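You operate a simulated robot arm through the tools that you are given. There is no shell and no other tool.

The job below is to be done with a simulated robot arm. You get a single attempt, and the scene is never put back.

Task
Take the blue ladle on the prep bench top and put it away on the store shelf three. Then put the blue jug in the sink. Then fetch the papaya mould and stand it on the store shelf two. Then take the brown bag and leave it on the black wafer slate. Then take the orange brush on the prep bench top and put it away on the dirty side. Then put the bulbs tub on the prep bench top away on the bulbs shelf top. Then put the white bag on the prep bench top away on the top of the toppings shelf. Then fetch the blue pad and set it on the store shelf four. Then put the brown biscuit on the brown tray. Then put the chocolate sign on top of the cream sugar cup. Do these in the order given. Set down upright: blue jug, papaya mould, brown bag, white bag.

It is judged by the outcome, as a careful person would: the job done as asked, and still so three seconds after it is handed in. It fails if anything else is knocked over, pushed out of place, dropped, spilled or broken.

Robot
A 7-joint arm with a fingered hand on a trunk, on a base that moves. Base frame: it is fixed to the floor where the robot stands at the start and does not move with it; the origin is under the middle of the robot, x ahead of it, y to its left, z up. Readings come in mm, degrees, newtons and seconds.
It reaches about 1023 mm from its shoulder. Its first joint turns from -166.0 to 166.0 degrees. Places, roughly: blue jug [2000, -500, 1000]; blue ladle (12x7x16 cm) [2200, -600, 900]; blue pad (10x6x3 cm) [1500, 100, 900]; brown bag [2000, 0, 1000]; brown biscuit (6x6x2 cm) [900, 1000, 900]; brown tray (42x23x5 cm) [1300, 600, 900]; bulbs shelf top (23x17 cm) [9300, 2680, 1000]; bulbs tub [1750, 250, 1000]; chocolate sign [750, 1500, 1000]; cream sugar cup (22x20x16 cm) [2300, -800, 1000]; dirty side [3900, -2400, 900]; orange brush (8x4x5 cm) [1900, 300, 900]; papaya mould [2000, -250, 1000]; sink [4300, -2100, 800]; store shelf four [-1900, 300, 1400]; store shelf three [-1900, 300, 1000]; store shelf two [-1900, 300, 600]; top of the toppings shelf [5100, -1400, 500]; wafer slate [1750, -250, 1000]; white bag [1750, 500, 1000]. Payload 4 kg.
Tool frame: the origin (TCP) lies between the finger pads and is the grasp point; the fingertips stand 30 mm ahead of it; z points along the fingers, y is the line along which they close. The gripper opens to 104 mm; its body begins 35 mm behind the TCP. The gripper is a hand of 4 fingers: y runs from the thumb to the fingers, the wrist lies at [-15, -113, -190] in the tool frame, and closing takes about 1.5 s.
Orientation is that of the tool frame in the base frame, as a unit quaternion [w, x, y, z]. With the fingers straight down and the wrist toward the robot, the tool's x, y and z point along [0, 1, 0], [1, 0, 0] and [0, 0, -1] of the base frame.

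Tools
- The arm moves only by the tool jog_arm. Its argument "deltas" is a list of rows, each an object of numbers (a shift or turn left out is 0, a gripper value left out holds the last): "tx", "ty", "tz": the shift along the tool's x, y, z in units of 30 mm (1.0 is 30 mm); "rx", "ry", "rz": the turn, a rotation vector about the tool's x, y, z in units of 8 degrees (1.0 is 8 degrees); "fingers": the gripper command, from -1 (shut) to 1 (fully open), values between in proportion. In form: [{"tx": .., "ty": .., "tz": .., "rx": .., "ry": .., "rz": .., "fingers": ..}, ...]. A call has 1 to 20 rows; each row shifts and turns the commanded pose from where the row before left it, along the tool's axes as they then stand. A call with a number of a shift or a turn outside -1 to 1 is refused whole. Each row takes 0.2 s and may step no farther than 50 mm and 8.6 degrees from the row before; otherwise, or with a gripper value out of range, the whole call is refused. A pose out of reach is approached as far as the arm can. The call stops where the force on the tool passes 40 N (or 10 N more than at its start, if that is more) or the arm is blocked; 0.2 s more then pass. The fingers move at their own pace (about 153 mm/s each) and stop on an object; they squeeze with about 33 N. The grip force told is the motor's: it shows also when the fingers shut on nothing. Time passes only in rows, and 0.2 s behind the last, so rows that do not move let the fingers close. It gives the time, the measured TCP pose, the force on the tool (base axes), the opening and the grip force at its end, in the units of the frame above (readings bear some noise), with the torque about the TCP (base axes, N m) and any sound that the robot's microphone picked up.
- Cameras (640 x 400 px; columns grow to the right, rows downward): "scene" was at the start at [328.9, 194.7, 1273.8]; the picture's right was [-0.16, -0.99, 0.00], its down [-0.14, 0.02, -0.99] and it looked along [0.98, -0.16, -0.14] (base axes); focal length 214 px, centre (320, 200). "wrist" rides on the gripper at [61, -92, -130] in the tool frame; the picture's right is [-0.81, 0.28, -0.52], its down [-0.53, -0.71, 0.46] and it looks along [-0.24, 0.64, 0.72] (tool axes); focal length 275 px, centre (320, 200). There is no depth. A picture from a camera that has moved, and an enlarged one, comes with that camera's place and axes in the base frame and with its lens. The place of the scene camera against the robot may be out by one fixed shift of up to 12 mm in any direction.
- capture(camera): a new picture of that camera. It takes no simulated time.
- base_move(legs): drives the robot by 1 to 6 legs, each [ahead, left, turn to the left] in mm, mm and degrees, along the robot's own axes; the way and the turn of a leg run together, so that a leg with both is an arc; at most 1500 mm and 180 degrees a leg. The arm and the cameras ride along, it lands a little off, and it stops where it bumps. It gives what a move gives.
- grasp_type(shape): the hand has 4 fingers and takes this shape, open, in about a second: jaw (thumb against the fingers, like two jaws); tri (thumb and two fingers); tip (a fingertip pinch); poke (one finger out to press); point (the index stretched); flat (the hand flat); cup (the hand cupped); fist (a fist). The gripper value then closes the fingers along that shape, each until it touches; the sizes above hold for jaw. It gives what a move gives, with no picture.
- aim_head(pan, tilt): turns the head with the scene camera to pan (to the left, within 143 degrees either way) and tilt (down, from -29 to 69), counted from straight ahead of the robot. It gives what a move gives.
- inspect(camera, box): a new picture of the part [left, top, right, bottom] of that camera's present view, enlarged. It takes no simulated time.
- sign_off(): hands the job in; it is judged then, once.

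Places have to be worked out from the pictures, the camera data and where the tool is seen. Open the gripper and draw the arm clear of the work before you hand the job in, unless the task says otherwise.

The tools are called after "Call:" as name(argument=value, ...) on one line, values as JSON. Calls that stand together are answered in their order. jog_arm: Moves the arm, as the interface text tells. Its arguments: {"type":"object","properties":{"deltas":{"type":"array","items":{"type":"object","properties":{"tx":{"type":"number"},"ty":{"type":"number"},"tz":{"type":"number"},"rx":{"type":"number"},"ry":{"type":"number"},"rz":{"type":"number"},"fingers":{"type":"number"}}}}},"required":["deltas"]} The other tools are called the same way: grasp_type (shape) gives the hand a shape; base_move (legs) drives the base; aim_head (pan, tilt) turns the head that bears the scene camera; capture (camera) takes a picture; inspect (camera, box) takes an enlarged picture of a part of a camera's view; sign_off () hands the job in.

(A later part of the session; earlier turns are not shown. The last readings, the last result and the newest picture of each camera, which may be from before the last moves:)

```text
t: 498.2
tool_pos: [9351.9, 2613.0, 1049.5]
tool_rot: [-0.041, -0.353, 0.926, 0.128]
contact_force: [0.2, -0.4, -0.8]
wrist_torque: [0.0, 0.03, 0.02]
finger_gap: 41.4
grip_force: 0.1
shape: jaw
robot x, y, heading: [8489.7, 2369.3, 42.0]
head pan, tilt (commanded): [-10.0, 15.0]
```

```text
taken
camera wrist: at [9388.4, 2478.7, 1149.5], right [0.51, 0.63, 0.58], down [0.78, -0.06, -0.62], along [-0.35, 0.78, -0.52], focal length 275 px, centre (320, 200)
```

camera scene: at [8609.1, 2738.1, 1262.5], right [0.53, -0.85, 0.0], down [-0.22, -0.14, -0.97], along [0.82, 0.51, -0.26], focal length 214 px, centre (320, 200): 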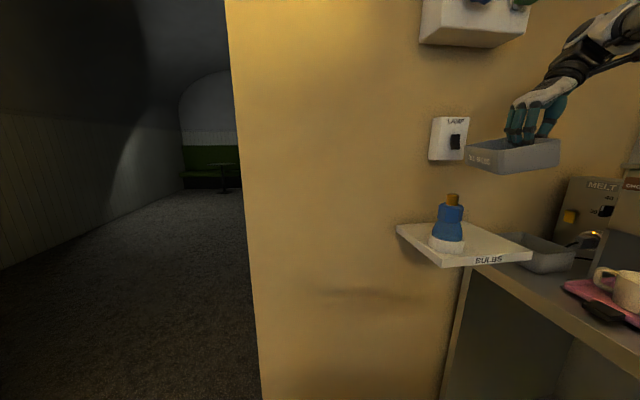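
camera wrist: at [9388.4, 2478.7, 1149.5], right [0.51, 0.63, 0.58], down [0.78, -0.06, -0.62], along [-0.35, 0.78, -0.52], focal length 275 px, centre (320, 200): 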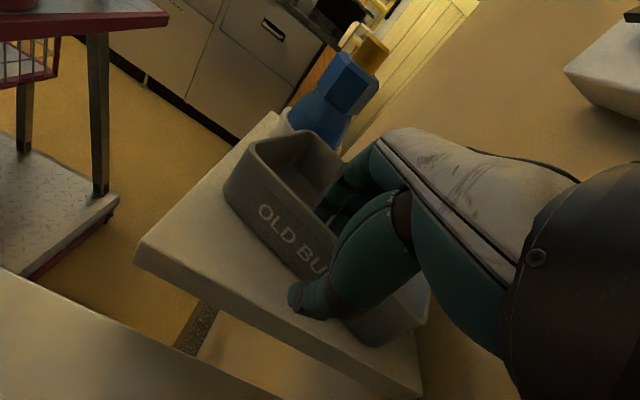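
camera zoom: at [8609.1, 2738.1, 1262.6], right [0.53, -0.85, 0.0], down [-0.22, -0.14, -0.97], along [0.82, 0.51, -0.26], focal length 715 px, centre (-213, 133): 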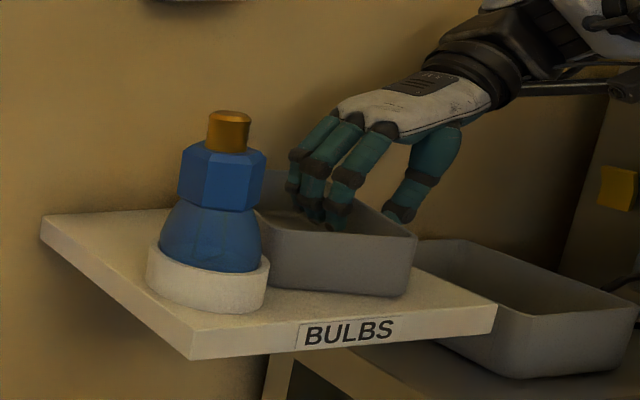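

Released. I lift straight up out of the tub and then back away.

Call:
jog_arm(deltas=[{"ty": 0.16, "tz": -0.58}, {"ty": 0.2, "tz": -0.73}, {"ty": 0.2, "tz": -0.73}, {"ty": 0.2, "tz": -0.73}, {"tx": 0.9}, {"tx": 0.9}, {"tx": 0.9}, {"tx": 0.9}, {"tx": 0.9}, {}])

Call:
inspect(camera="scene", box=[380, 140, 600, 290])

```text
t: 500.4
tool_pos: [9250.7, 2520.5, 1133.2]
tool_rot: [-0.042, -0.353, 0.926, 0.128]
contact_force: [0.5, 0.0, -0.4]
wrist_torque: [-0.01, 0.01, -0.03]
finger_gap: 41.3
grip_force: 0.2
shape: jaw
robot x, y, heading: [8487.3, 2368.4, 42.0]
head pan, tilt (commanded): [-10.0, 15.0]
```

```text
2.67 times, centred on (490, 215) of scene
camera zoom: at [8609.2, 2738.1, 1262.6], right [0.53, -0.85, 0.0], down [-0.22, -0.14, -0.97], along [0.82, 0.51, -0.26], focal length 572 px, centre (-133, 160)
```

zoom: 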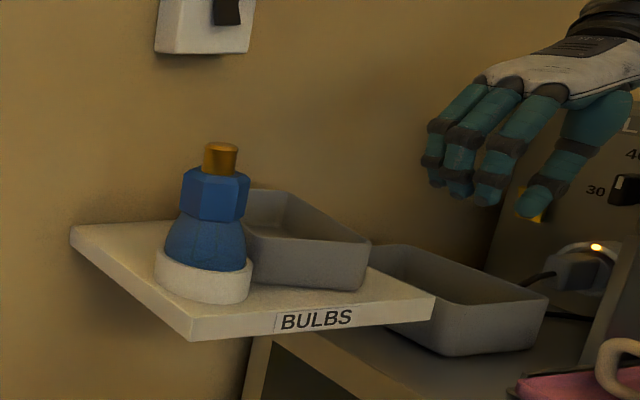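

The tub sits on the bulbs shelf beside the bulb. I back away, restore the hand pose, and head back along the aisle, looking at the toppings shelf on the way.

Call:
base_move(legs=[[-600, 0, 0], [0, 330, -0.5]])

Call:
jog_arm(deltas=[{"rx": 0.95}, {"rx": 0.95}, {"rz": 1}, {"rz": 1}, {"rz": 1}, {"rz": 1}, {"rz": 1}, {"rz": 1}, {"rz": 1}, {"rz": 1}, {"rz": 1}, {"rz": 1}, {"rz": 1}, {"rz": 0.25}, {"fingers": 1}, {}])

Call:
capture(camera="scene")

```text
t: 505.5
tool_pos: [8594.6, 2367.4, 1133.8]
tool_rot: [-0.042, -0.353, 0.926, 0.129]
contact_force: [0.3, 0.9, 0.1]
wrist_torque: [-0.02, -0.03, 0.0]
finger_gap: 41.1
grip_force: 0.1
shape: jaw
robot x, y, heading: [7830.2, 2217.4, 41.9]
head pan, tilt (commanded): [-10.0, 15.0]
```

```text
t: 508.9
tool_pos: [8594.6, 2367.5, 1133.4]
tool_rot: [0.0, 0.41, 0.912, 0.007]
contact_force: [0.5, 0.1, -1.0]
wrist_torque: [0.0, -0.06, 0.01]
finger_gap: 103.8
grip_force: 0.0
shape: jaw
robot x, y, heading: [7831.9, 2215.7, 41.9]
head pan, tilt (commanded): [-10.0, 15.0]
```

```text
taken
camera scene: at [7952.8, 2585.5, 1262.5], right [0.53, -0.85, 0.0], down [-0.22, -0.14, -0.97], along [0.82, 0.51, -0.26], focal length 214 px, centre (320, 200)
```

scene: 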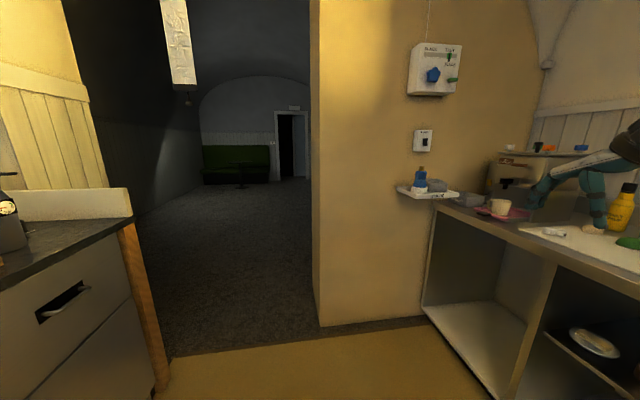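

I bring the arm to the middle and drive backward along the aisle to about where the toppings shelf should be.

Call:
jog_arm(deltas=[{"tx": 1}, {"tx": 1}, {"tx": 1}, {"tx": 1}, {"tx": 1}, {"tx": 1}, {"tx": 1}, {"tx": 1}, {"tx": 1}, {"tx": 1}])

Call:
base_move(legs=[[0, 170, -0.6], [-1450, 0, 0], [-1450, 0, 0]])

Call:
aim_head(pan=-90, tilt=20)

Call:
capture(camera="scene")

```text
t: 511.1
tool_pos: [8393.1, 2592.5, 1135.1]
tool_rot: [0.001, 0.408, 0.913, 0.007]
contact_force: [-0.5, -0.4, 0.0]
wrist_torque: [0.03, -0.01, 0.03]
finger_gap: 103.5
grip_force: 0.2
shape: jaw
robot x, y, heading: [7829.1, 2216.4, 42.0]
head pan, tilt (commanded): [-10.0, 15.0]
```

```text
t: 526.2
tool_pos: [6111.2, 790.2, 1136.1]
tool_rot: [0.0, 0.427, 0.904, 0.007]
contact_force: [-0.1, 0.7, -0.5]
wrist_torque: [0.01, -0.03, -0.02]
finger_gap: 104.1
grip_force: 0.1
shape: jaw
robot x, y, heading: [5533.5, 442.6, 39.7]
head pan, tilt (commanded): [-10.0, 15.0]
```

```text
t: 527.7
tool_pos: [6111.2, 791.5, 1135.9]
tool_rot: [0.0, 0.427, 0.904, 0.008]
contact_force: [-0.3, -0.1, -0.2]
wrist_torque: [0.0, 0.04, 0.0]
finger_gap: 103.8
grip_force: 0.1
shape: jaw
robot x, y, heading: [5531.5, 438.2, 39.5]
head pan, tilt (commanded): [-90.0, 20.0]
```

```text
taken
camera scene: at [5648.1, 683.9, 1254.4], right [-0.77, -0.64, 0.0], down [-0.22, 0.26, -0.94], along [0.6, -0.72, -0.34], focal length 214 px, centre (320, 200)
```

scene: 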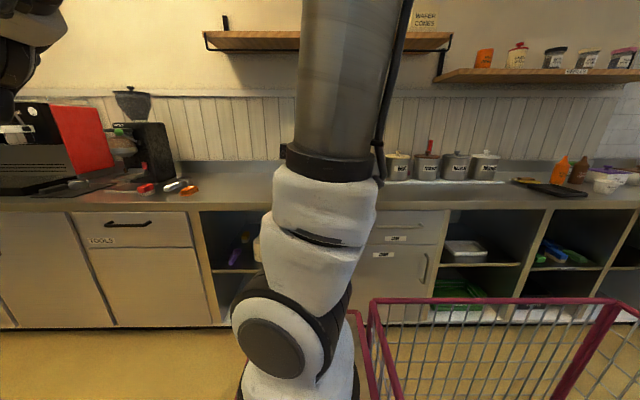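

The open cabinets are to my right, further back. I continue backward and look at them again.

Call:
base_move(legs=[[0, 0, 1.8], [-1300, 0, 0]])

Call:
aim_head(pan=-75, tilt=25)

Call:
capture(camera="scene")

Call:
aim_head(pan=-120, tilt=25)

Call:
capture(camera="scene")

```text
t: 534.7
tool_pos: [5112.7, -60.6, 1136.7]
tool_rot: [0.001, 0.414, 0.91, 0.007]
contact_force: [-0.4, 0.0, 0.1]
wrist_torque: [-0.02, 0.03, 0.0]
finger_gap: 103.9
grip_force: 0.1
shape: jaw
robot x, y, heading: [4548.6, -435.1, 41.4]
head pan, tilt (commanded): [-90.0, 20.0]
```

```text
t: 535.5
tool_pos: [5112.3, -60.1, 1135.8]
tool_rot: [0.001, 0.413, 0.911, 0.007]
contact_force: [0.5, -0.8, 0.4]
wrist_torque: [0.02, 0.03, -0.01]
finger_gap: 103.8
grip_force: 0.0
shape: jaw
robot x, y, heading: [4547.7, -427.9, 41.3]
head pan, tilt (commanded): [-75.0, 25.0]
```

```text
taken
camera scene: at [4668.2, -163.6, 1246.3], right [-0.55, -0.83, 0.0], down [-0.35, 0.23, -0.91], along [0.75, -0.5, -0.42], focal length 214 px, centre (320, 200)
```

scene: 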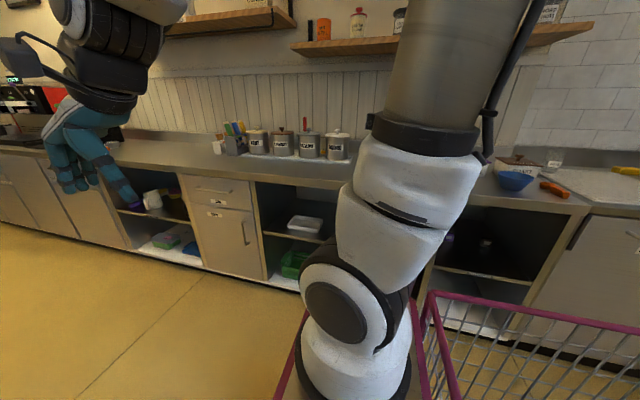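

```text
t: 536.6
tool_pos: [5111.5, -61.1, 1135.6]
tool_rot: [0.0, 0.413, 0.911, 0.007]
contact_force: [0.1, -0.1, -0.3]
wrist_torque: [-0.02, 0.03, 0.0]
finger_gap: 103.6
grip_force: 0.2
shape: jaw
robot x, y, heading: [4544.7, -430.3, 41.6]
head pan, tilt (commanded): [-120.0, 25.0]
```

```text
taken
camera scene: at [4609.7, -202.9, 1246.3], right [-0.98, -0.2, 0.0], down [-0.08, 0.41, -0.91], along [0.18, -0.89, -0.42], focal length 214 px, centre (320, 200)
```

scene: 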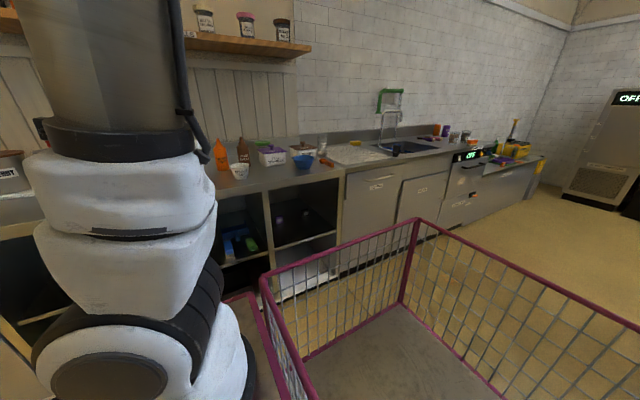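

The toppings shelf is the open cabinet next to the sink unit. Now I fetch the white coconut-flakes bag from the prep bench.

Call:
base_move(legs=[[-1475, 0, 0], [-1475, 0, 0], [0, 1300, 0], [0, 1280, 0]])

Call:
aim_head(pan=5, tilt=20)

Call:
capture(camera="scene")

```text
t: 563.0
tool_pos: [1146.1, -84.7, 1135.7]
tool_rot: [0.0, 0.393, 0.919, 0.008]
contact_force: [-0.3, 0.3, -1.0]
wrist_torque: [0.02, 0.02, -0.03]
finger_gap: 103.6
grip_force: 0.0
shape: jaw
robot x, y, heading: [594.5, -479.2, 43.7]
head pan, tilt (commanded): [-120.0, 25.0]
```

```text
t: 565.0
tool_pos: [1145.7, -85.4, 1135.9]
tool_rot: [0.0, 0.394, 0.919, 0.008]
contact_force: [-0.6, -0.4, -0.4]
wrist_torque: [0.01, 0.01, -0.03]
finger_gap: 103.7
grip_force: 0.1
shape: jaw
robot x, y, heading: [591.0, -480.0, 43.7]
head pan, tilt (commanded): [5.0, 20.0]
```

```text
taken
camera scene: at [689.1, -88.3, 1254.4], right [0.75, -0.66, 0.0], down [-0.23, -0.26, -0.94], along [0.62, 0.71, -0.34], focal length 214 px, centre (320, 200)
```

scene: 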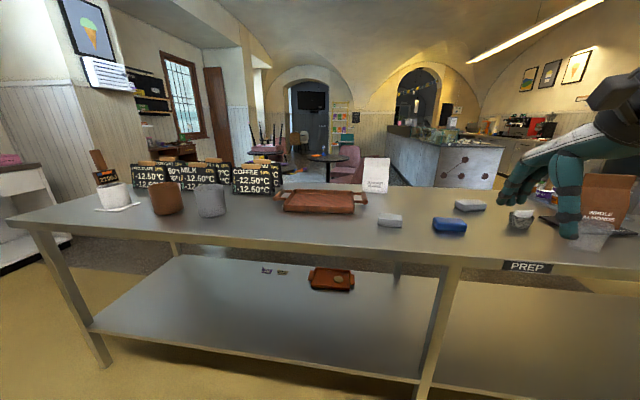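

I square up and move up close to the bench in front of the white bag.

Call:
base_move(legs=[[0, 0, -2.4], [0, 140, 0], [435, 0, 0]])

Call:
aim_head(pan=0, tilt=25)

Call:
capture(camera="wrist")

Call:
capture(camera="scene")

```text
t: 568.9
tool_pos: [1381.6, 284.2, 1135.8]
tool_rot: [0.001, 0.411, 0.912, 0.007]
contact_force: [-0.1, 0.6, 0.1]
wrist_torque: [0.0, -0.01, -0.01]
finger_gap: 103.6
grip_force: 0.1
shape: jaw
robot x, y, heading: [821.5, -86.7, 41.7]
head pan, tilt (commanded): [5.0, 20.0]
```

```text
t: 569.6
tool_pos: [1382.9, 284.1, 1135.6]
tool_rot: [0.0, 0.41, 0.912, 0.008]
contact_force: [-1.0, 0.1, 0.9]
wrist_torque: [-0.02, 0.02, 0.02]
finger_gap: 103.8
grip_force: 0.2
shape: jaw
robot x, y, heading: [817.0, -93.7, 41.7]
head pan, tilt (commanded): [0.0, 25.0]
```

```text
taken
camera wrist: at [1273.8, 267.2, 1265.5], right [0.74, -0.43, 0.52], down [-0.18, -0.87, -0.47], along [0.65, 0.25, -0.72], focal length 275 px, centre (320, 200)
```

wrist: 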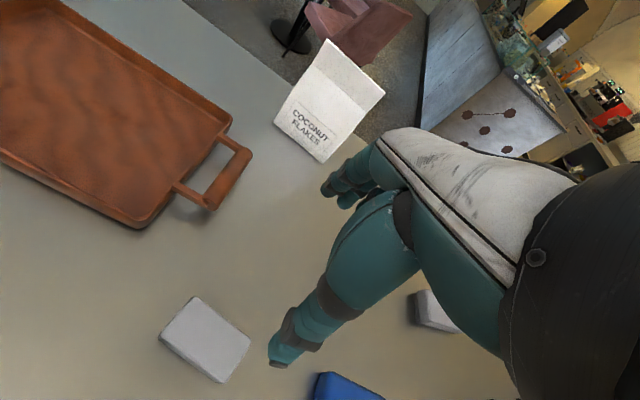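

```text
taken
camera scene: at [930.8, 290.5, 1246.3], right [0.67, -0.75, 0.0], down [-0.32, -0.28, -0.91], along [0.68, 0.6, -0.42], focal length 214 px, centre (320, 200)
```

scene: 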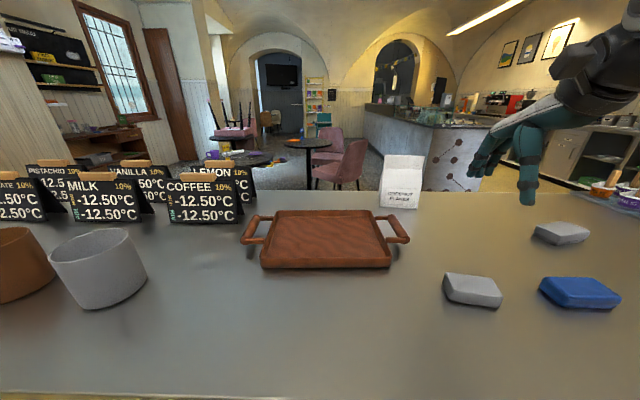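

I zoom the wrist view on the bag for its corners.

Call:
inspect(camera="wrist", box=[250, 30, 410, 180])

```text
2.67 times, centred on (330, 105) of wrist
camera zoom: at [1273.8, 267.2, 1265.5], right [0.74, -0.43, 0.52], down [-0.18, -0.87, -0.47], along [0.65, 0.25, -0.72], focal length 734 px, centre (293, 453)
```

zoom: 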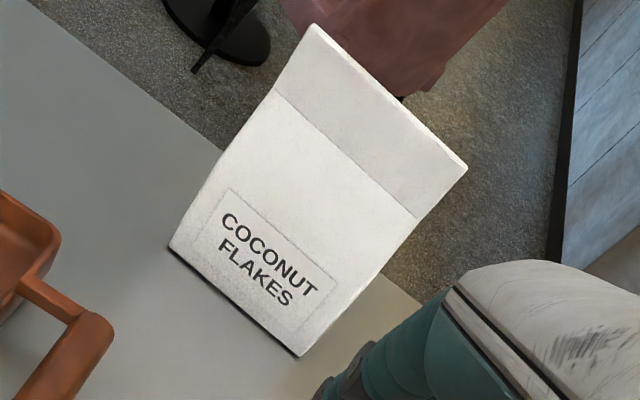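

White bag: top ridge middle ≈(1640,538.5), yaw 34°. I rotate the hand to match and move above it.

Call:
jog_arm(deltas=[{"tz": -1, "fingers": 1}, {"rz": 0.95}, {"ty": 0.987, "tx": 0.187}, {"ty": 0.987, "tx": 0.187}, {"ty": 0.987, "tx": 0.187}, {"ty": 0.987, "tx": 0.187}, {"ty": 0.987, "tx": 0.187}, {"ty": 0.987, "tx": 0.187}, {"ty": 0.987, "tx": 0.187}, {"ty": 0.987, "tx": 0.187}, {"ty": 0.987, "tx": 0.187}, {"ty": 0.987, "tx": 0.187}, {"ty": 0.987, "tx": 0.187}, {"ty": 0.987, "tx": 0.187}, {}])

Call:
capture(camera="wrist")

```text
t: 572.8
tool_pos: [1639.2, 538.0, 1170.2]
tool_rot: [0.0, 0.47, 0.883, 0.007]
contact_force: [-0.1, 0.9, 0.9]
wrist_torque: [0.04, 0.0, 0.02]
finger_gap: 103.9
grip_force: 0.0
shape: jaw
robot x, y, heading: [818.1, -90.9, 41.7]
head pan, tilt (commanded): [0.0, 25.0]
```

```text
taken
camera wrist: at [1529.0, 535.5, 1300.1], right [0.68, -0.53, 0.52], down [-0.29, -0.83, -0.47], along [0.68, 0.17, -0.72], focal length 275 px, centre (320, 200)
```

wrist: 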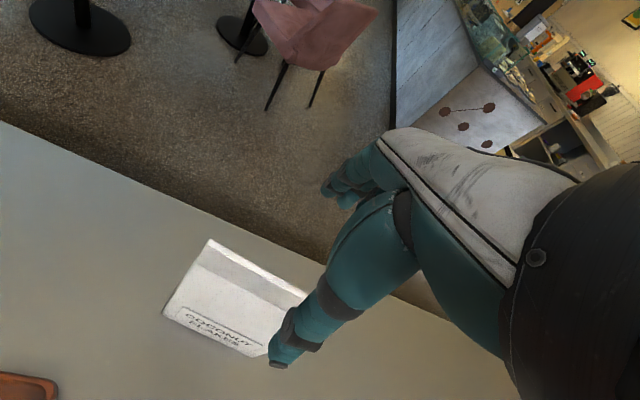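

Aligned. I descend to grip the bag's top and close.

Call:
jog_arm(deltas=[{"ty": 0.13, "tz": 0.9}, {"tz": 0.9}, {"tz": 0.9}, {"tz": 0.8}, {}, {"fingers": 0.3}, {"fingers": -0.3}, {"fingers": -1}, {}, {}, {}, {}, {}, {}])

Call:
capture(camera="wrist")

Call:
inspect(camera="scene", box=[340, 110, 500, 230])

```text
t: 575.8
tool_pos: [1644.1, 540.1, 1064.9]
tool_rot: [0.0, 0.47, 0.883, 0.007]
contact_force: [-0.4, 0.3, -0.3]
wrist_torque: [0.04, 0.03, 0.0]
finger_gap: 0.8
grip_force: 33.2
shape: jaw
robot x, y, heading: [819.2, -88.8, 41.5]
head pan, tilt (commanded): [0.0, 25.0]
```

```text
taken
camera wrist: at [1533.6, 538.9, 1194.5], right [0.68, -0.53, 0.52], down [-0.29, -0.83, -0.47], along [0.68, 0.17, -0.72], focal length 275 px, centre (320, 200)
```

wrist: 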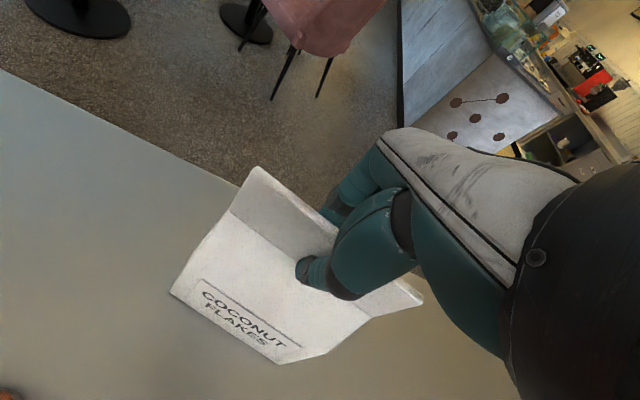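

```text
3.33 times, centred on (420, 170) of scene
camera zoom: at [930.9, 290.5, 1246.3], right [0.67, -0.75, 0.0], down [-0.32, -0.28, -0.91], along [0.68, 0.6, -0.42], focal length 715 px, centre (-13, 300)
```

zoom: 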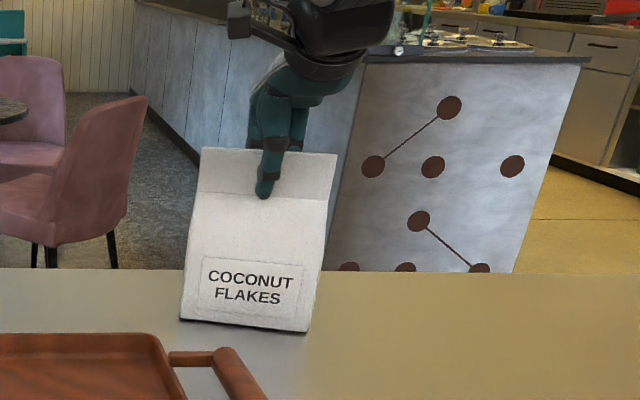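

The bag is gripped, but for the low cabinet shelf I need a tilted hand. I release, lift clear, and tilt the hand 50° sideways to regrasp the top ridge from the left.

Call:
jog_arm(deltas=[{"fingers": -0.4}, {"fingers": 0.3}, {"fingers": 1}, {}, {"tz": -0.7}, {"tz": -0.9}, {"tz": -0.9}, {"ry": -1}, {"ry": -1}, {"ry": -1}, {"ry": -1}, {"ry": -1}, {"ry": -1}, {"ry": -0.25}, {}])

Call:
capture(camera="scene")

Call:
capture(camera="wrist")

```text
t: 579.0
tool_pos: [1642.1, 541.9, 1141.1]
tool_rot: [0.374, 0.428, 0.8, -0.192]
contact_force: [-0.2, -0.4, 0.5]
wrist_torque: [0.02, 0.01, -0.01]
finger_gap: 103.8
grip_force: 0.1
shape: jaw
robot x, y, heading: [815.8, -89.0, 41.9]
head pan, tilt (commanded): [0.0, 25.0]
```

```text
taken
camera scene: at [930.8, 290.5, 1246.3], right [0.67, -0.75, 0.0], down [-0.32, -0.28, -0.91], along [0.68, 0.6, -0.42], focal length 214 px, centre (320, 200)
```

scene: 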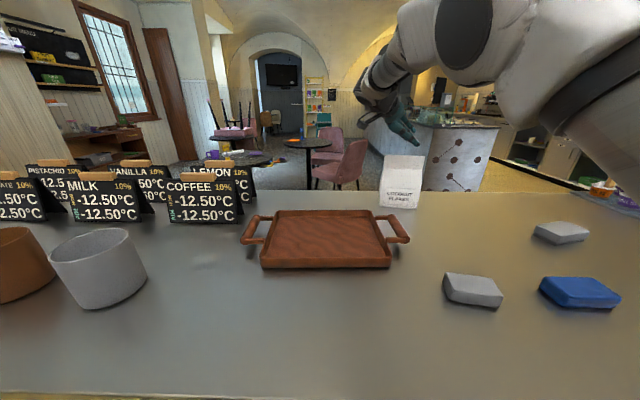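

```text
taken
camera wrist: at [1489.8, 604.3, 1177.3], right [0.29, 0.04, 0.96], down [-0.21, -0.97, 0.1], along [0.93, -0.23, -0.27], focal length 275 px, centre (320, 200)
```

wrist: 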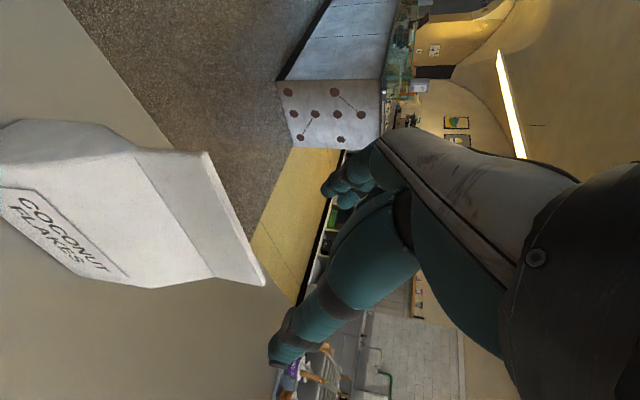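

The tilted hand is lined up with the ridge. I lower it straight down over the ridge and close.

Call:
jog_arm(deltas=[{"tx": 0.62, "tz": 0.52, "ty": 0.1}, {"tx": 0.62, "tz": 0.52}, {"tx": 0.62, "tz": 0.52}, {}])

Call:
capture(camera="wrist")

Call:
inspect(camera="scene", box=[340, 90, 480, 220])

```text
t: 580.0
tool_pos: [1645.4, 543.2, 1066.7]
tool_rot: [0.373, 0.429, 0.8, -0.193]
contact_force: [0.9, 0.2, -0.1]
wrist_torque: [0.02, 0.0, -0.02]
finger_gap: 103.7
grip_force: 0.0
shape: jaw
robot x, y, heading: [814.9, -91.5, 41.7]
head pan, tilt (commanded): [0.0, 25.0]
```

```text
taken
camera wrist: at [1492.0, 606.8, 1104.1], right [0.29, 0.04, 0.96], down [-0.21, -0.97, 0.1], along [0.93, -0.23, -0.28], focal length 275 px, centre (320, 200)
```

wrist: 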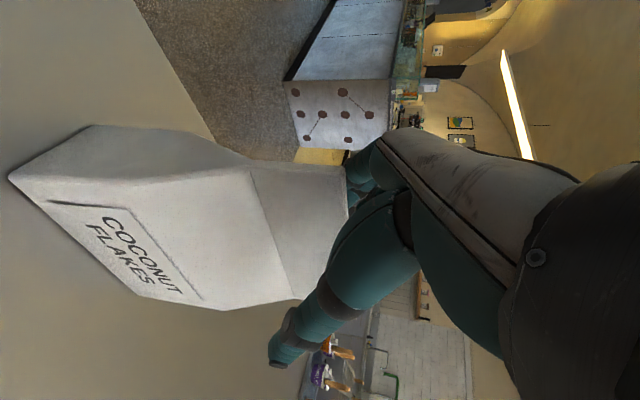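

```text
3.08 times, centred on (410, 155) of scene
camera zoom: at [930.8, 290.5, 1246.3], right [0.67, -0.75, 0.0], down [-0.32, -0.28, -0.91], along [0.68, 0.6, -0.42], focal length 660 px, centre (43, 338)
```

zoom: 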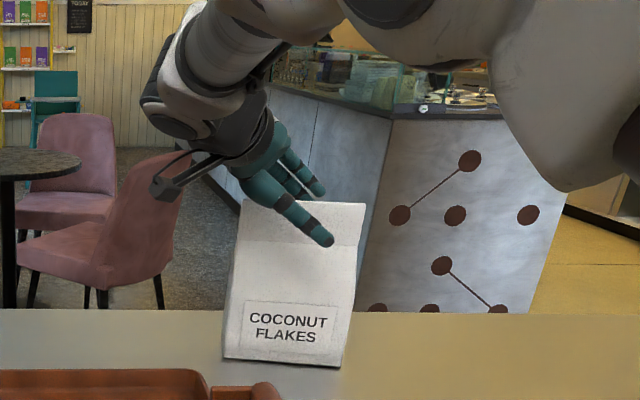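

The hand straddles the bag's top diagonally. I close and test-lift slowly.

Call:
jog_arm(deltas=[{"fingers": 0.3}, {"fingers": -0.3}, {"fingers": -1}, {}, {}, {}, {}, {}, {}, {"tx": -0.13, "tz": -0.11}, {"tx": -0.2, "tz": -0.17}, {"tx": -0.3, "tz": -0.25}, {"tx": -0.4, "tz": -0.34}, {}])

Call:
inspect(camera="scene", box=[340, 80, 480, 220])

Call:
capture(camera="wrist")

```text
t: 583.0
tool_pos: [1646.6, 542.4, 1108.5]
tool_rot: [0.373, 0.429, 0.8, -0.192]
contact_force: [0.1, -0.2, -2.6]
wrist_torque: [-0.04, -0.01, -0.03]
finger_gap: 2.3
grip_force: 32.2
shape: jaw
robot x, y, heading: [819.8, -88.2, 41.5]
head pan, tilt (commanded): [0.0, 25.0]
```

```text
2.86 times, centred on (410, 150) of scene
camera zoom: at [930.9, 290.6, 1246.3], right [0.67, -0.75, 0.0], down [-0.32, -0.28, -0.91], along [0.68, 0.6, -0.42], focal length 613 px, centre (63, 343)
```

zoom: 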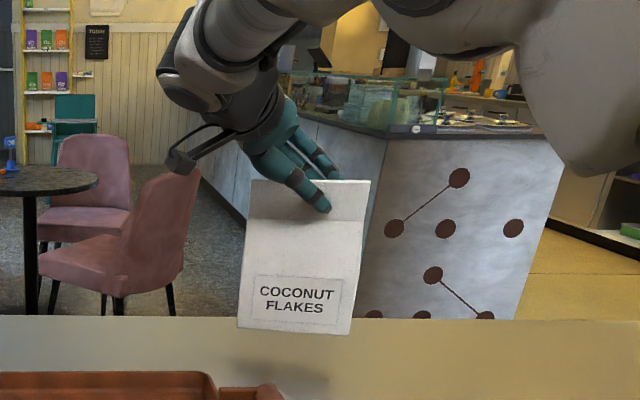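

```text
taken
camera wrist: at [1493.1, 606.3, 1145.1], right [0.29, 0.04, 0.96], down [-0.21, -0.97, 0.1], along [0.93, -0.23, -0.28], focal length 275 px, centre (320, 200)
```

wrist: 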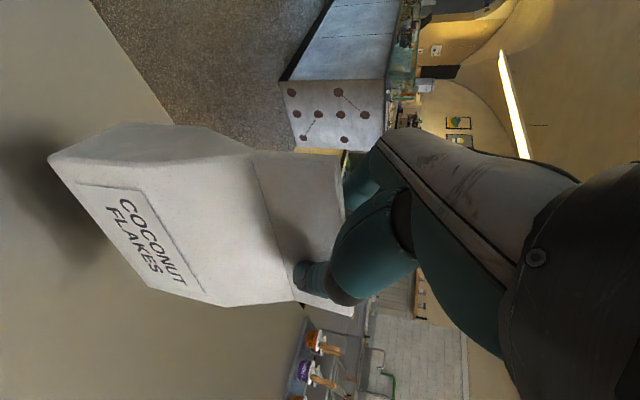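

The bag is held well. I raise it, draw the arm in, and drive around toward the toppings cabinet.

Call:
jog_arm(deltas=[{"tx": -0.593, "tz": -0.503}, {"tx": -0.593, "tz": -0.503}, {"tx": -0.593, "tz": -0.503}, {"ty": -0.8, "tx": -0.08, "tz": 0.075}, {"ty": -0.92, "tx": -0.09, "tz": 0.087}, {"ty": -0.92, "tx": -0.09, "tz": 0.087}, {"ty": -0.92, "tx": -0.09, "tz": 0.087}, {"ty": -0.92, "tx": -0.09, "tz": 0.087}, {"ty": -0.92, "tx": -0.09, "tz": 0.087}, {"ty": -0.92, "tx": -0.09, "tz": 0.087}, {"ty": -0.92, "tx": -0.09, "tz": 0.087}, {}])

Call:
capture(camera="scene")

Call:
base_move(legs=[[-350, 0, 0], [0, -1150, 0], [0, -1150, 0], [1350, 0, 0], [1350, 0, 0]])

Call:
aim_head(pan=-60, tilt=20)

Call:
capture(camera="scene")

```text
t: 585.6
tool_pos: [1482.4, 395.8, 1178.0]
tool_rot: [0.373, 0.429, 0.8, -0.193]
contact_force: [0.2, 0.2, -2.2]
wrist_torque: [0.0, 0.0, -0.04]
finger_gap: 2.0
grip_force: 33.1
shape: jaw
robot x, y, heading: [817.6, -92.1, 41.6]
head pan, tilt (commanded): [0.0, 25.0]
```

```text
taken
camera scene: at [930.9, 290.6, 1246.3], right [0.67, -0.75, 0.0], down [-0.32, -0.28, -0.91], along [0.68, 0.6, -0.42], focal length 214 px, centre (320, 200)
```

scene: 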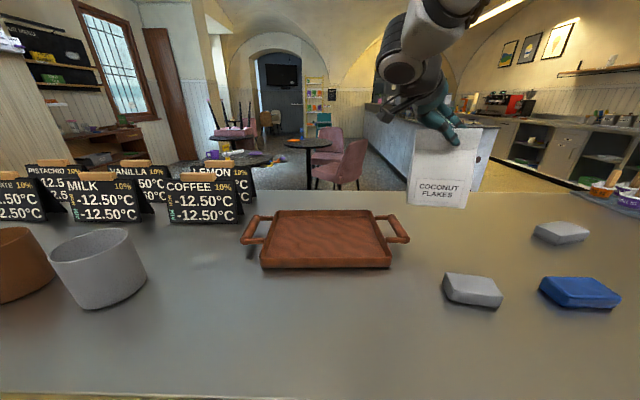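

```text
t: 611.4
tool_pos: [4762.6, 201.0, 1177.1]
tool_rot: [0.372, 0.436, 0.796, -0.195]
contact_force: [-0.2, 0.5, -2.3]
wrist_torque: [0.01, 0.04, -0.01]
finger_gap: 2.0
grip_force: 32.8
shape: jaw
robot x, y, heading: [4089.7, -274.4, 41.0]
head pan, tilt (commanded): [0.0, 25.0]
```

```text
t: 612.7
tool_pos: [4762.2, 201.1, 1177.7]
tool_rot: [0.371, 0.436, 0.796, -0.195]
contact_force: [-0.3, 0.4, -2.5]
wrist_torque: [0.02, 0.03, 0.0]
finger_gap: 1.9
grip_force: 33.6
shape: jaw
robot x, y, heading: [4090.5, -273.5, 40.8]
head pan, tilt (commanded): [-60.0, 20.0]
```

```text
taken
camera scene: at [4228.9, 13.9, 1254.4], right [-0.33, -0.94, 0.0], down [-0.32, 0.11, -0.94], along [0.89, -0.31, -0.34], focal length 214 px, centre (320, 200)
```

scene: 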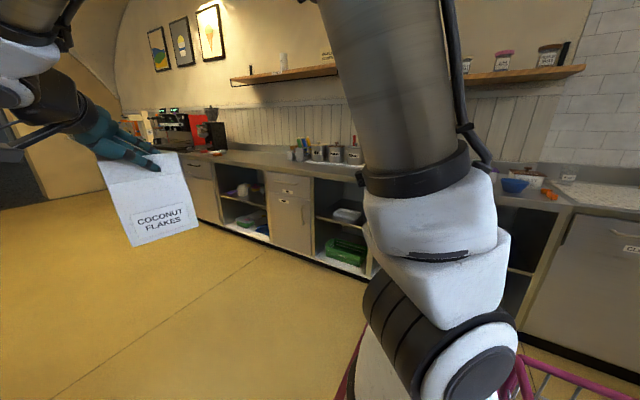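

I turn right to face the counters and look at the cabinet with the toppings shelf.

Call:
base_move(legs=[[0, 0, -89.5]])

Call:
aim_head(pan=-5, tilt=25)

Call:
capture(camera="scene")

Call:
inspect(camera="scene", box=[200, 160, 440, 310])

```text
t: 616.8
tool_pos: [4599.1, -920.6, 1177.5]
tool_rot: [0.134, 0.865, 0.276, -0.398]
contact_force: [-0.7, -0.1, -2.9]
wrist_torque: [0.04, 0.01, 0.01]
finger_gap: 1.9
grip_force: 33.5
shape: jaw
robot x, y, heading: [4090.4, -275.5, -46.5]
head pan, tilt (commanded): [-60.0, 20.0]
```

```text
t: 618.0
tool_pos: [4597.8, -921.2, 1178.1]
tool_rot: [0.134, 0.865, 0.276, -0.397]
contact_force: [0.7, 0.4, -2.4]
wrist_torque: [0.03, 0.0, 0.01]
finger_gap: 2.0
grip_force: 33.3
shape: jaw
robot x, y, heading: [4091.5, -273.7, -46.4]
head pan, tilt (commanded): [-5.0, 25.0]
```

```text
taken
camera scene: at [4457.1, -372.5, 1246.3], right [-0.78, -0.62, 0.0], down [-0.26, 0.33, -0.91], along [0.56, -0.71, -0.42], focal length 214 px, centre (320, 200)
```

scene: 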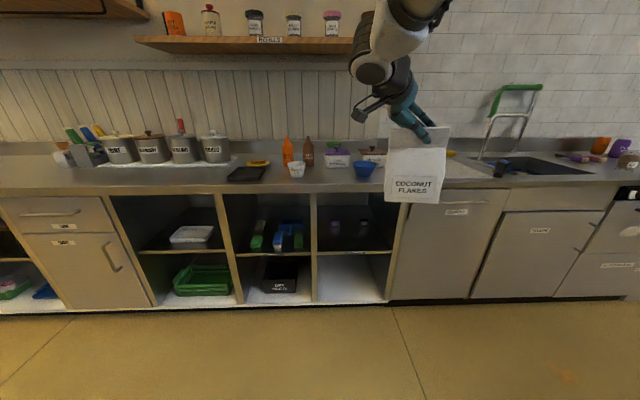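

```text
2.67 times, centred on (320, 235) of scene
camera zoom: at [4457.1, -372.5, 1246.3], right [-0.78, -0.62, 0.0], down [-0.26, 0.33, -0.91], along [0.56, -0.71, -0.42], focal length 572 px, centre (320, 107)
```

zoom: 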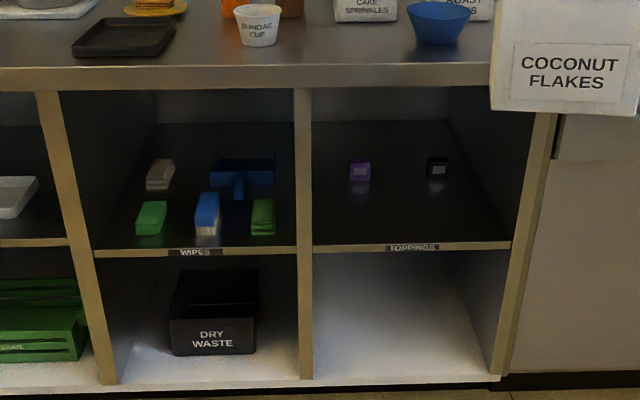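

The board is labelled TOPPINGS, its front half free (two small jars at the back). I square the base and rotate the hand about the vertical so the bag will enter with its narrow side across and the wrist to the right.

Call:
base_move(legs=[[0, 0, -2.3]])

Call:
jog_arm(deltas=[{"rx": -0.7, "ry": 0.012, "rz": -0.597}, {"rx": -0.7, "ry": 0.012, "rz": -0.597}, {"rx": -0.7, "ry": 0.012, "rz": -0.597}, {"rx": -0.7, "ry": 0.012, "rz": -0.597}, {"rx": -0.7, "ry": 0.012, "rz": -0.597}, {"rx": -0.7, "ry": 0.012, "rz": -0.597}, {"rx": -0.7, "ry": 0.012, "rz": -0.597}, {"rx": -0.7, "ry": 0.012, "rz": -0.597}, {"rx": -0.7, "ry": 0.012, "rz": -0.597}, {"rx": -0.7, "ry": 0.012, "rz": -0.597}, {"rx": -0.7, "ry": 0.012, "rz": -0.597}, {"rx": -0.7, "ry": 0.012, "rz": -0.597}, {"rx": -0.7, "ry": 0.012, "rz": -0.597}, {}])

Call:
capture(camera="scene")

Call:
capture(camera="wrist")

```text
t: 618.8
tool_pos: [4573.6, -939.9, 1177.2]
tool_rot: [0.126, 0.87, 0.259, -0.4]
contact_force: [-0.5, -0.5, -1.8]
wrist_torque: [-0.02, -0.01, -0.01]
finger_gap: 1.9
grip_force: 33.0
shape: jaw
robot x, y, heading: [4089.6, -274.1, -48.9]
head pan, tilt (commanded): [-5.0, 25.0]
```

```text
t: 621.8
tool_pos: [4574.0, -939.9, 1177.0]
tool_rot: [0.38, 0.391, 0.82, -0.174]
contact_force: [0.2, 0.8, -2.4]
wrist_torque: [0.01, 0.03, 0.02]
finger_gap: 1.9
grip_force: 33.0
shape: jaw
robot x, y, heading: [4093.2, -273.3, -49.1]
head pan, tilt (commanded): [-5.0, 25.0]
```

```text
taken
camera scene: at [4452.6, -386.8, 1246.3], right [-0.81, -0.59, 0.0], down [-0.25, 0.34, -0.91], along [0.54, -0.73, -0.42], focal length 214 px, centre (320, 200)
```

scene: 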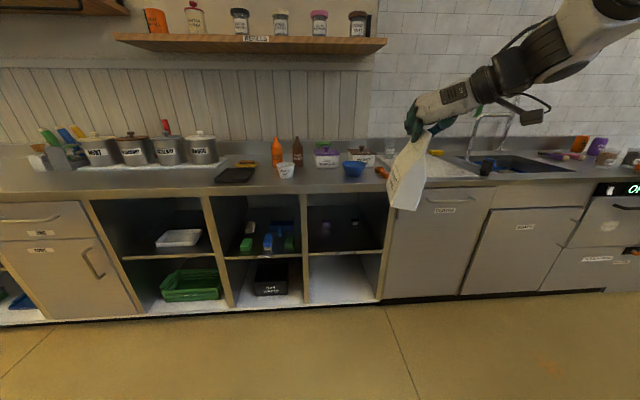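

```text
taken
camera wrist: at [4415.1, -890.8, 1214.8], right [0.29, 0.06, 0.96], down [-0.11, -0.99, 0.1], along [0.95, -0.14, -0.28], focal length 275 px, centre (320, 200)
```

wrist: 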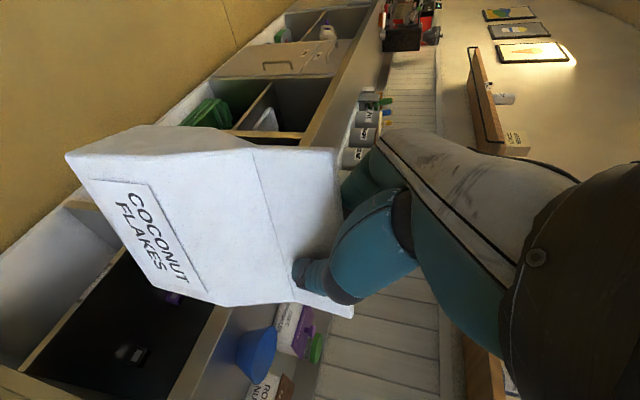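

The bag is oriented edge-on. I shift the base left to align with the TOPPINGS compartment and lower the bag to just above the board height, still in front of the cabinet.

Call:
base_move(legs=[[0, 80, 0.3]])

Call:
jog_arm(deltas=[{"tx": 0.6, "tz": 0.51}, {"tx": 0.759, "tz": 0.65}, {"tx": 0.759, "tz": 0.65}, {"tx": 0.759, "tz": 0.65}, {"tx": 0.759, "tz": 0.65}, {"tx": 0.759, "tz": 0.65}, {"tx": 0.759, "tz": 0.65}, {"tx": 0.759, "tz": 0.65}, {"tx": 0.759, "tz": 0.65}, {"tx": 0.759, "tz": 0.65}, {"tx": 0.759, "tz": 0.65}, {"tx": 0.759, "tz": 0.65}, {"tx": 0.759, "tz": 0.65}, {"tx": 0.759, "tz": 0.65}, {}])

Call:
aim_head(pan=-10, tilt=35)

Call:
capture(camera="scene")

Call:
capture(camera="wrist")

```text
t: 622.9
tool_pos: [4638.4, -881.9, 1177.1]
tool_rot: [0.381, 0.389, 0.821, -0.173]
contact_force: [0.1, 0.7, -2.0]
wrist_torque: [-0.02, 0.04, -0.02]
finger_gap: 2.1
grip_force: 32.8
shape: jaw
robot x, y, heading: [4153.3, -218.1, -48.3]
head pan, tilt (commanded): [-5.0, 25.0]
```

```text
t: 626.1
tool_pos: [4642.0, -879.0, 762.8]
tool_rot: [0.38, 0.388, 0.821, -0.172]
contact_force: [0.1, -0.5, -3.0]
wrist_torque: [0.04, 0.01, -0.01]
finger_gap: 1.9
grip_force: 33.3
shape: jaw
robot x, y, heading: [4153.7, -221.0, -48.3]
head pan, tilt (commanded): [-5.0, 25.0]
```

```text
t: 626.8
tool_pos: [4641.5, -879.3, 762.7]
tool_rot: [0.381, 0.389, 0.821, -0.173]
contact_force: [-0.4, 0.2, -3.3]
wrist_torque: [0.0, 0.04, 0.01]
finger_gap: 2.0
grip_force: 33.4
shape: jaw
robot x, y, heading: [4148.8, -222.3, -48.7]
head pan, tilt (commanded): [-10.0, 35.0]
```

```text
taken
camera scene: at [4504.9, -332.1, 1230.6], right [-0.85, -0.53, 0.0], down [-0.3, 0.49, -0.82], along [0.43, -0.7, -0.57], focal length 214 px, centre (320, 200)
```

scene: 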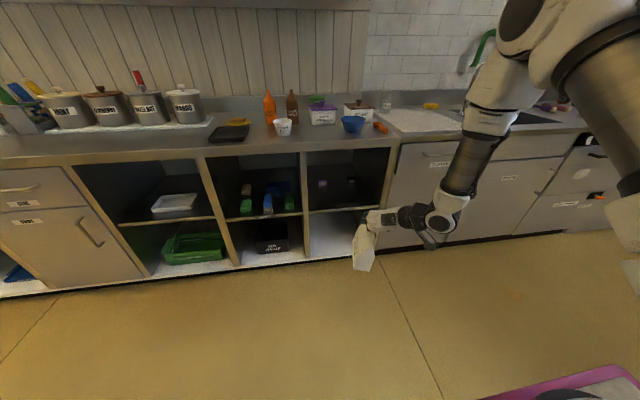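

```text
taken
camera wrist: at [4483.7, -831.3, 800.0], right [0.29, 0.06, 0.96], down [-0.11, -0.99, 0.1], along [0.95, -0.13, -0.28], focal length 275 px, centre (320, 200)
```

wrist: 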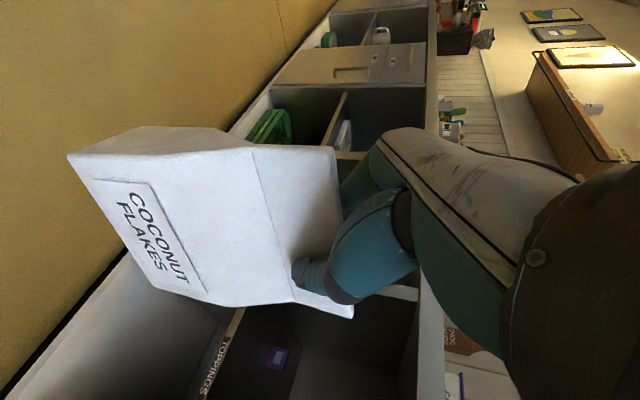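

The bag hangs at the right height. I drive closer in two stages, re-measuring the board edge with the wrist camera.

Call:
base_move(legs=[[270, 0, 0]])

Call:
capture(camera="wrist")

Call:
capture(camera="scene")

```text
t: 628.7
tool_pos: [4812.9, -1081.7, 763.4]
tool_rot: [0.38, 0.392, 0.819, -0.174]
contact_force: [0.6, -0.2, -2.6]
wrist_torque: [0.01, 0.02, 0.0]
finger_gap: 2.1
grip_force: 33.3
shape: jaw
robot x, y, heading: [4324.8, -420.0, -48.7]
head pan, tilt (commanded): [-10.0, 35.0]
```

```text
taken
camera wrist: at [4655.1, -1031.9, 800.0], right [0.29, 0.06, 0.96], down [-0.12, -0.99, 0.1], along [0.95, -0.14, -0.28], focal length 275 px, centre (320, 200)
```

wrist: 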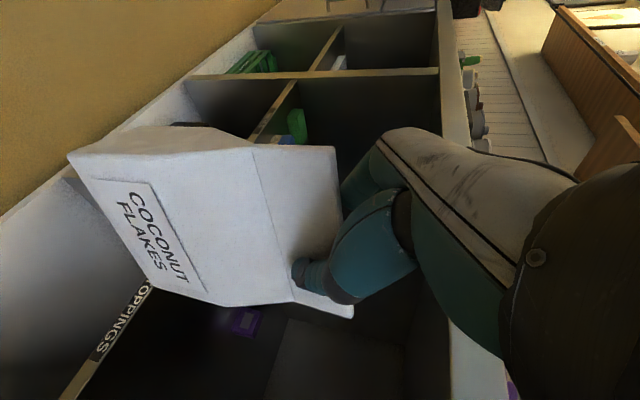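

```text
taken
camera scene: at [4679.5, -532.9, 1230.5], right [-0.85, -0.52, 0.0], down [-0.3, 0.49, -0.82], along [0.43, -0.7, -0.57], focal length 214 px, centre (320, 200)
```

scene: 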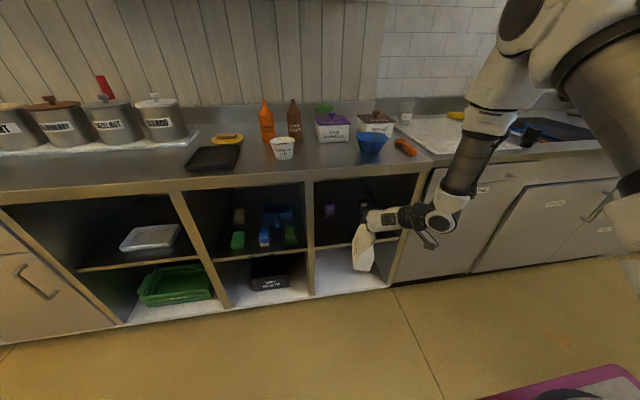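

Two wrist views agree: the board's front edge is at about w −4149 (≈250 mm ahead), top z≈493. I lower the bag to just above board height and drive it in.

Call:
jog_arm(deltas=[{"tx": 0.58, "tz": 0.5}, {"tx": 0.58, "tz": 0.5}, {"tx": 0.58, "tz": 0.5}, {}])

Call:
base_move(legs=[[150, 0, 0]])

Call:
capture(camera="wrist")

Call:
inspect(camera="scene", box=[280, 150, 480, 290])

```text
t: 629.7
tool_pos: [4812.9, -1082.6, 694.2]
tool_rot: [0.381, 0.393, 0.819, -0.173]
contact_force: [-0.4, -0.1, -2.4]
wrist_torque: [-0.01, 0.07, 0.0]
finger_gap: 2.0
grip_force: 33.4
shape: jaw
robot x, y, heading: [4325.3, -415.5, -48.7]
head pan, tilt (commanded): [-10.0, 35.0]
```

```text
t: 631.1
tool_pos: [4911.1, -1196.3, 694.4]
tool_rot: [0.38, 0.393, 0.819, -0.175]
contact_force: [-0.7, 0.2, -2.4]
wrist_torque: [0.0, 0.05, -0.01]
finger_gap: 2.1
grip_force: 33.7
shape: jaw
robot x, y, heading: [4426.0, -531.8, -48.8]
head pan, tilt (commanded): [-10.0, 35.0]
```

```text
taken
camera wrist: at [4753.1, -1146.9, 731.8], right [0.29, 0.06, 0.96], down [-0.12, -0.99, 0.1], along [0.95, -0.14, -0.28], focal length 275 px, centre (320, 200)
```

wrist: 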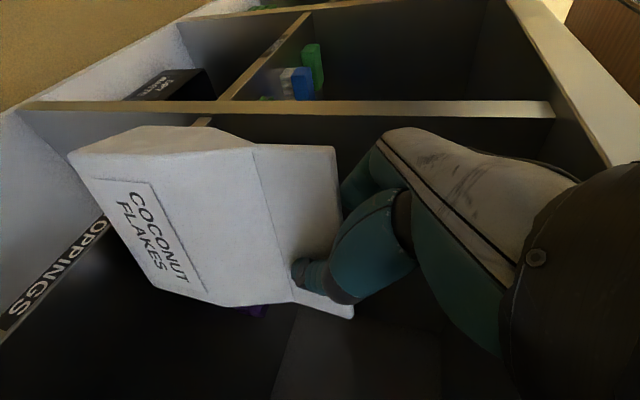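

```text
2.86 times, centred on (380, 220) of scene
camera zoom: at [4779.5, -648.2, 1230.5], right [-0.86, -0.52, 0.0], down [-0.3, 0.49, -0.82], along [0.42, -0.7, -0.57], focal length 613 px, centre (149, 143)
```

zoom: 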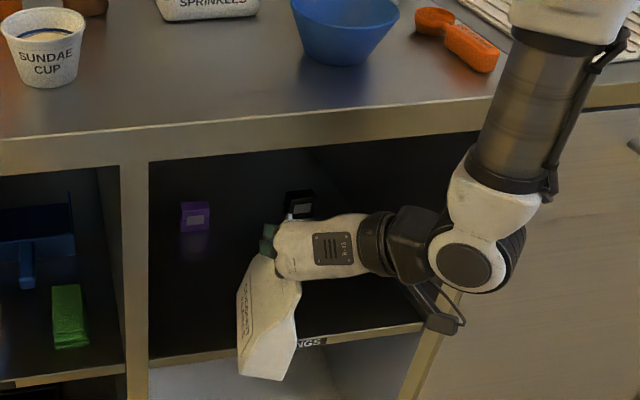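

The counter top overhangs the board, so I need the forearm more stretched. I back the base 150 mm and instead extend the arm forward into the compartment.

Call:
base_move(legs=[[-150, 0, 0]])

Call:
jog_arm(deltas=[{"tx": -0.6485, "ty": 0.0345, "tz": 0.7587}, {"tx": -0.6485, "ty": 0.0345, "tz": 0.7587}, {"tx": -0.6485, "ty": 0.0345, "tz": 0.7587}, {"tx": -0.6485, "ty": 0.0345, "tz": 0.7587}, {"tx": -0.6485, "ty": 0.0345, "tz": 0.7587}, {}])

Call:
capture(camera="wrist")

Call:
capture(camera="scene")

```text
t: 632.4
tool_pos: [4811.4, -1083.6, 695.0]
tool_rot: [0.38, 0.394, 0.819, -0.174]
contact_force: [-0.1, 0.0, -2.4]
wrist_torque: [0.04, 0.06, -0.01]
finger_gap: 2.3
grip_force: 33.2
shape: jaw
robot x, y, heading: [4332.7, -422.8, -48.9]
head pan, tilt (commanded): [-10.0, 35.0]
```

```text
t: 633.8
tool_pos: [4909.8, -1199.1, 695.0]
tool_rot: [0.379, 0.393, 0.819, -0.176]
contact_force: [0.1, -0.7, -3.4]
wrist_torque: [0.0, 0.0, -0.01]
finger_gap: 2.2
grip_force: 32.9
shape: jaw
robot x, y, heading: [4332.1, -423.8, -49.0]
head pan, tilt (commanded): [-10.0, 35.0]
```

```text
taken
camera wrist: at [4751.8, -1147.9, 732.1], right [0.29, 0.06, 0.96], down [-0.12, -0.99, 0.1], along [0.95, -0.14, -0.28], focal length 275 px, centre (320, 200)
```

wrist: 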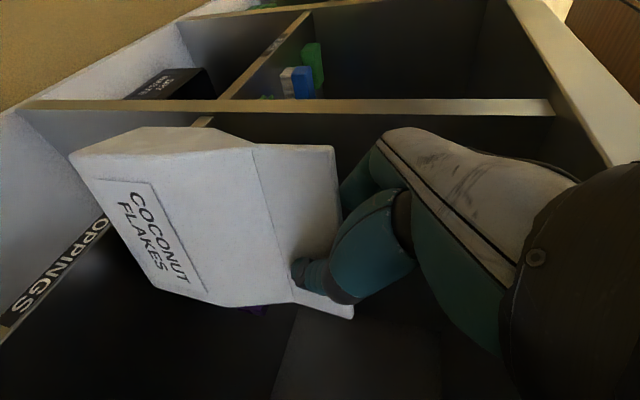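

```text
taken
camera scene: at [4680.6, -536.0, 1230.5], right [-0.86, -0.52, 0.0], down [-0.3, 0.49, -0.82], along [0.42, -0.7, -0.57], focal length 214 px, centre (320, 200)
```

scene: 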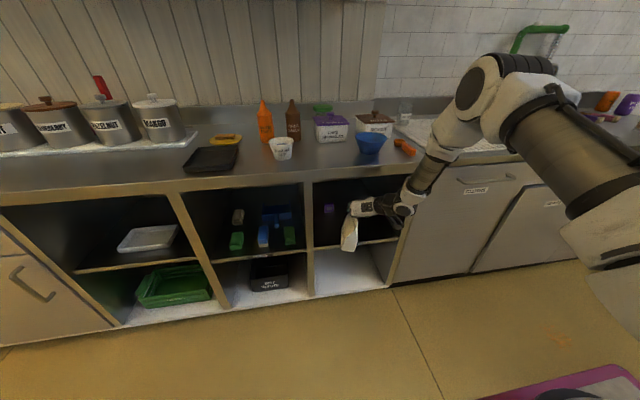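

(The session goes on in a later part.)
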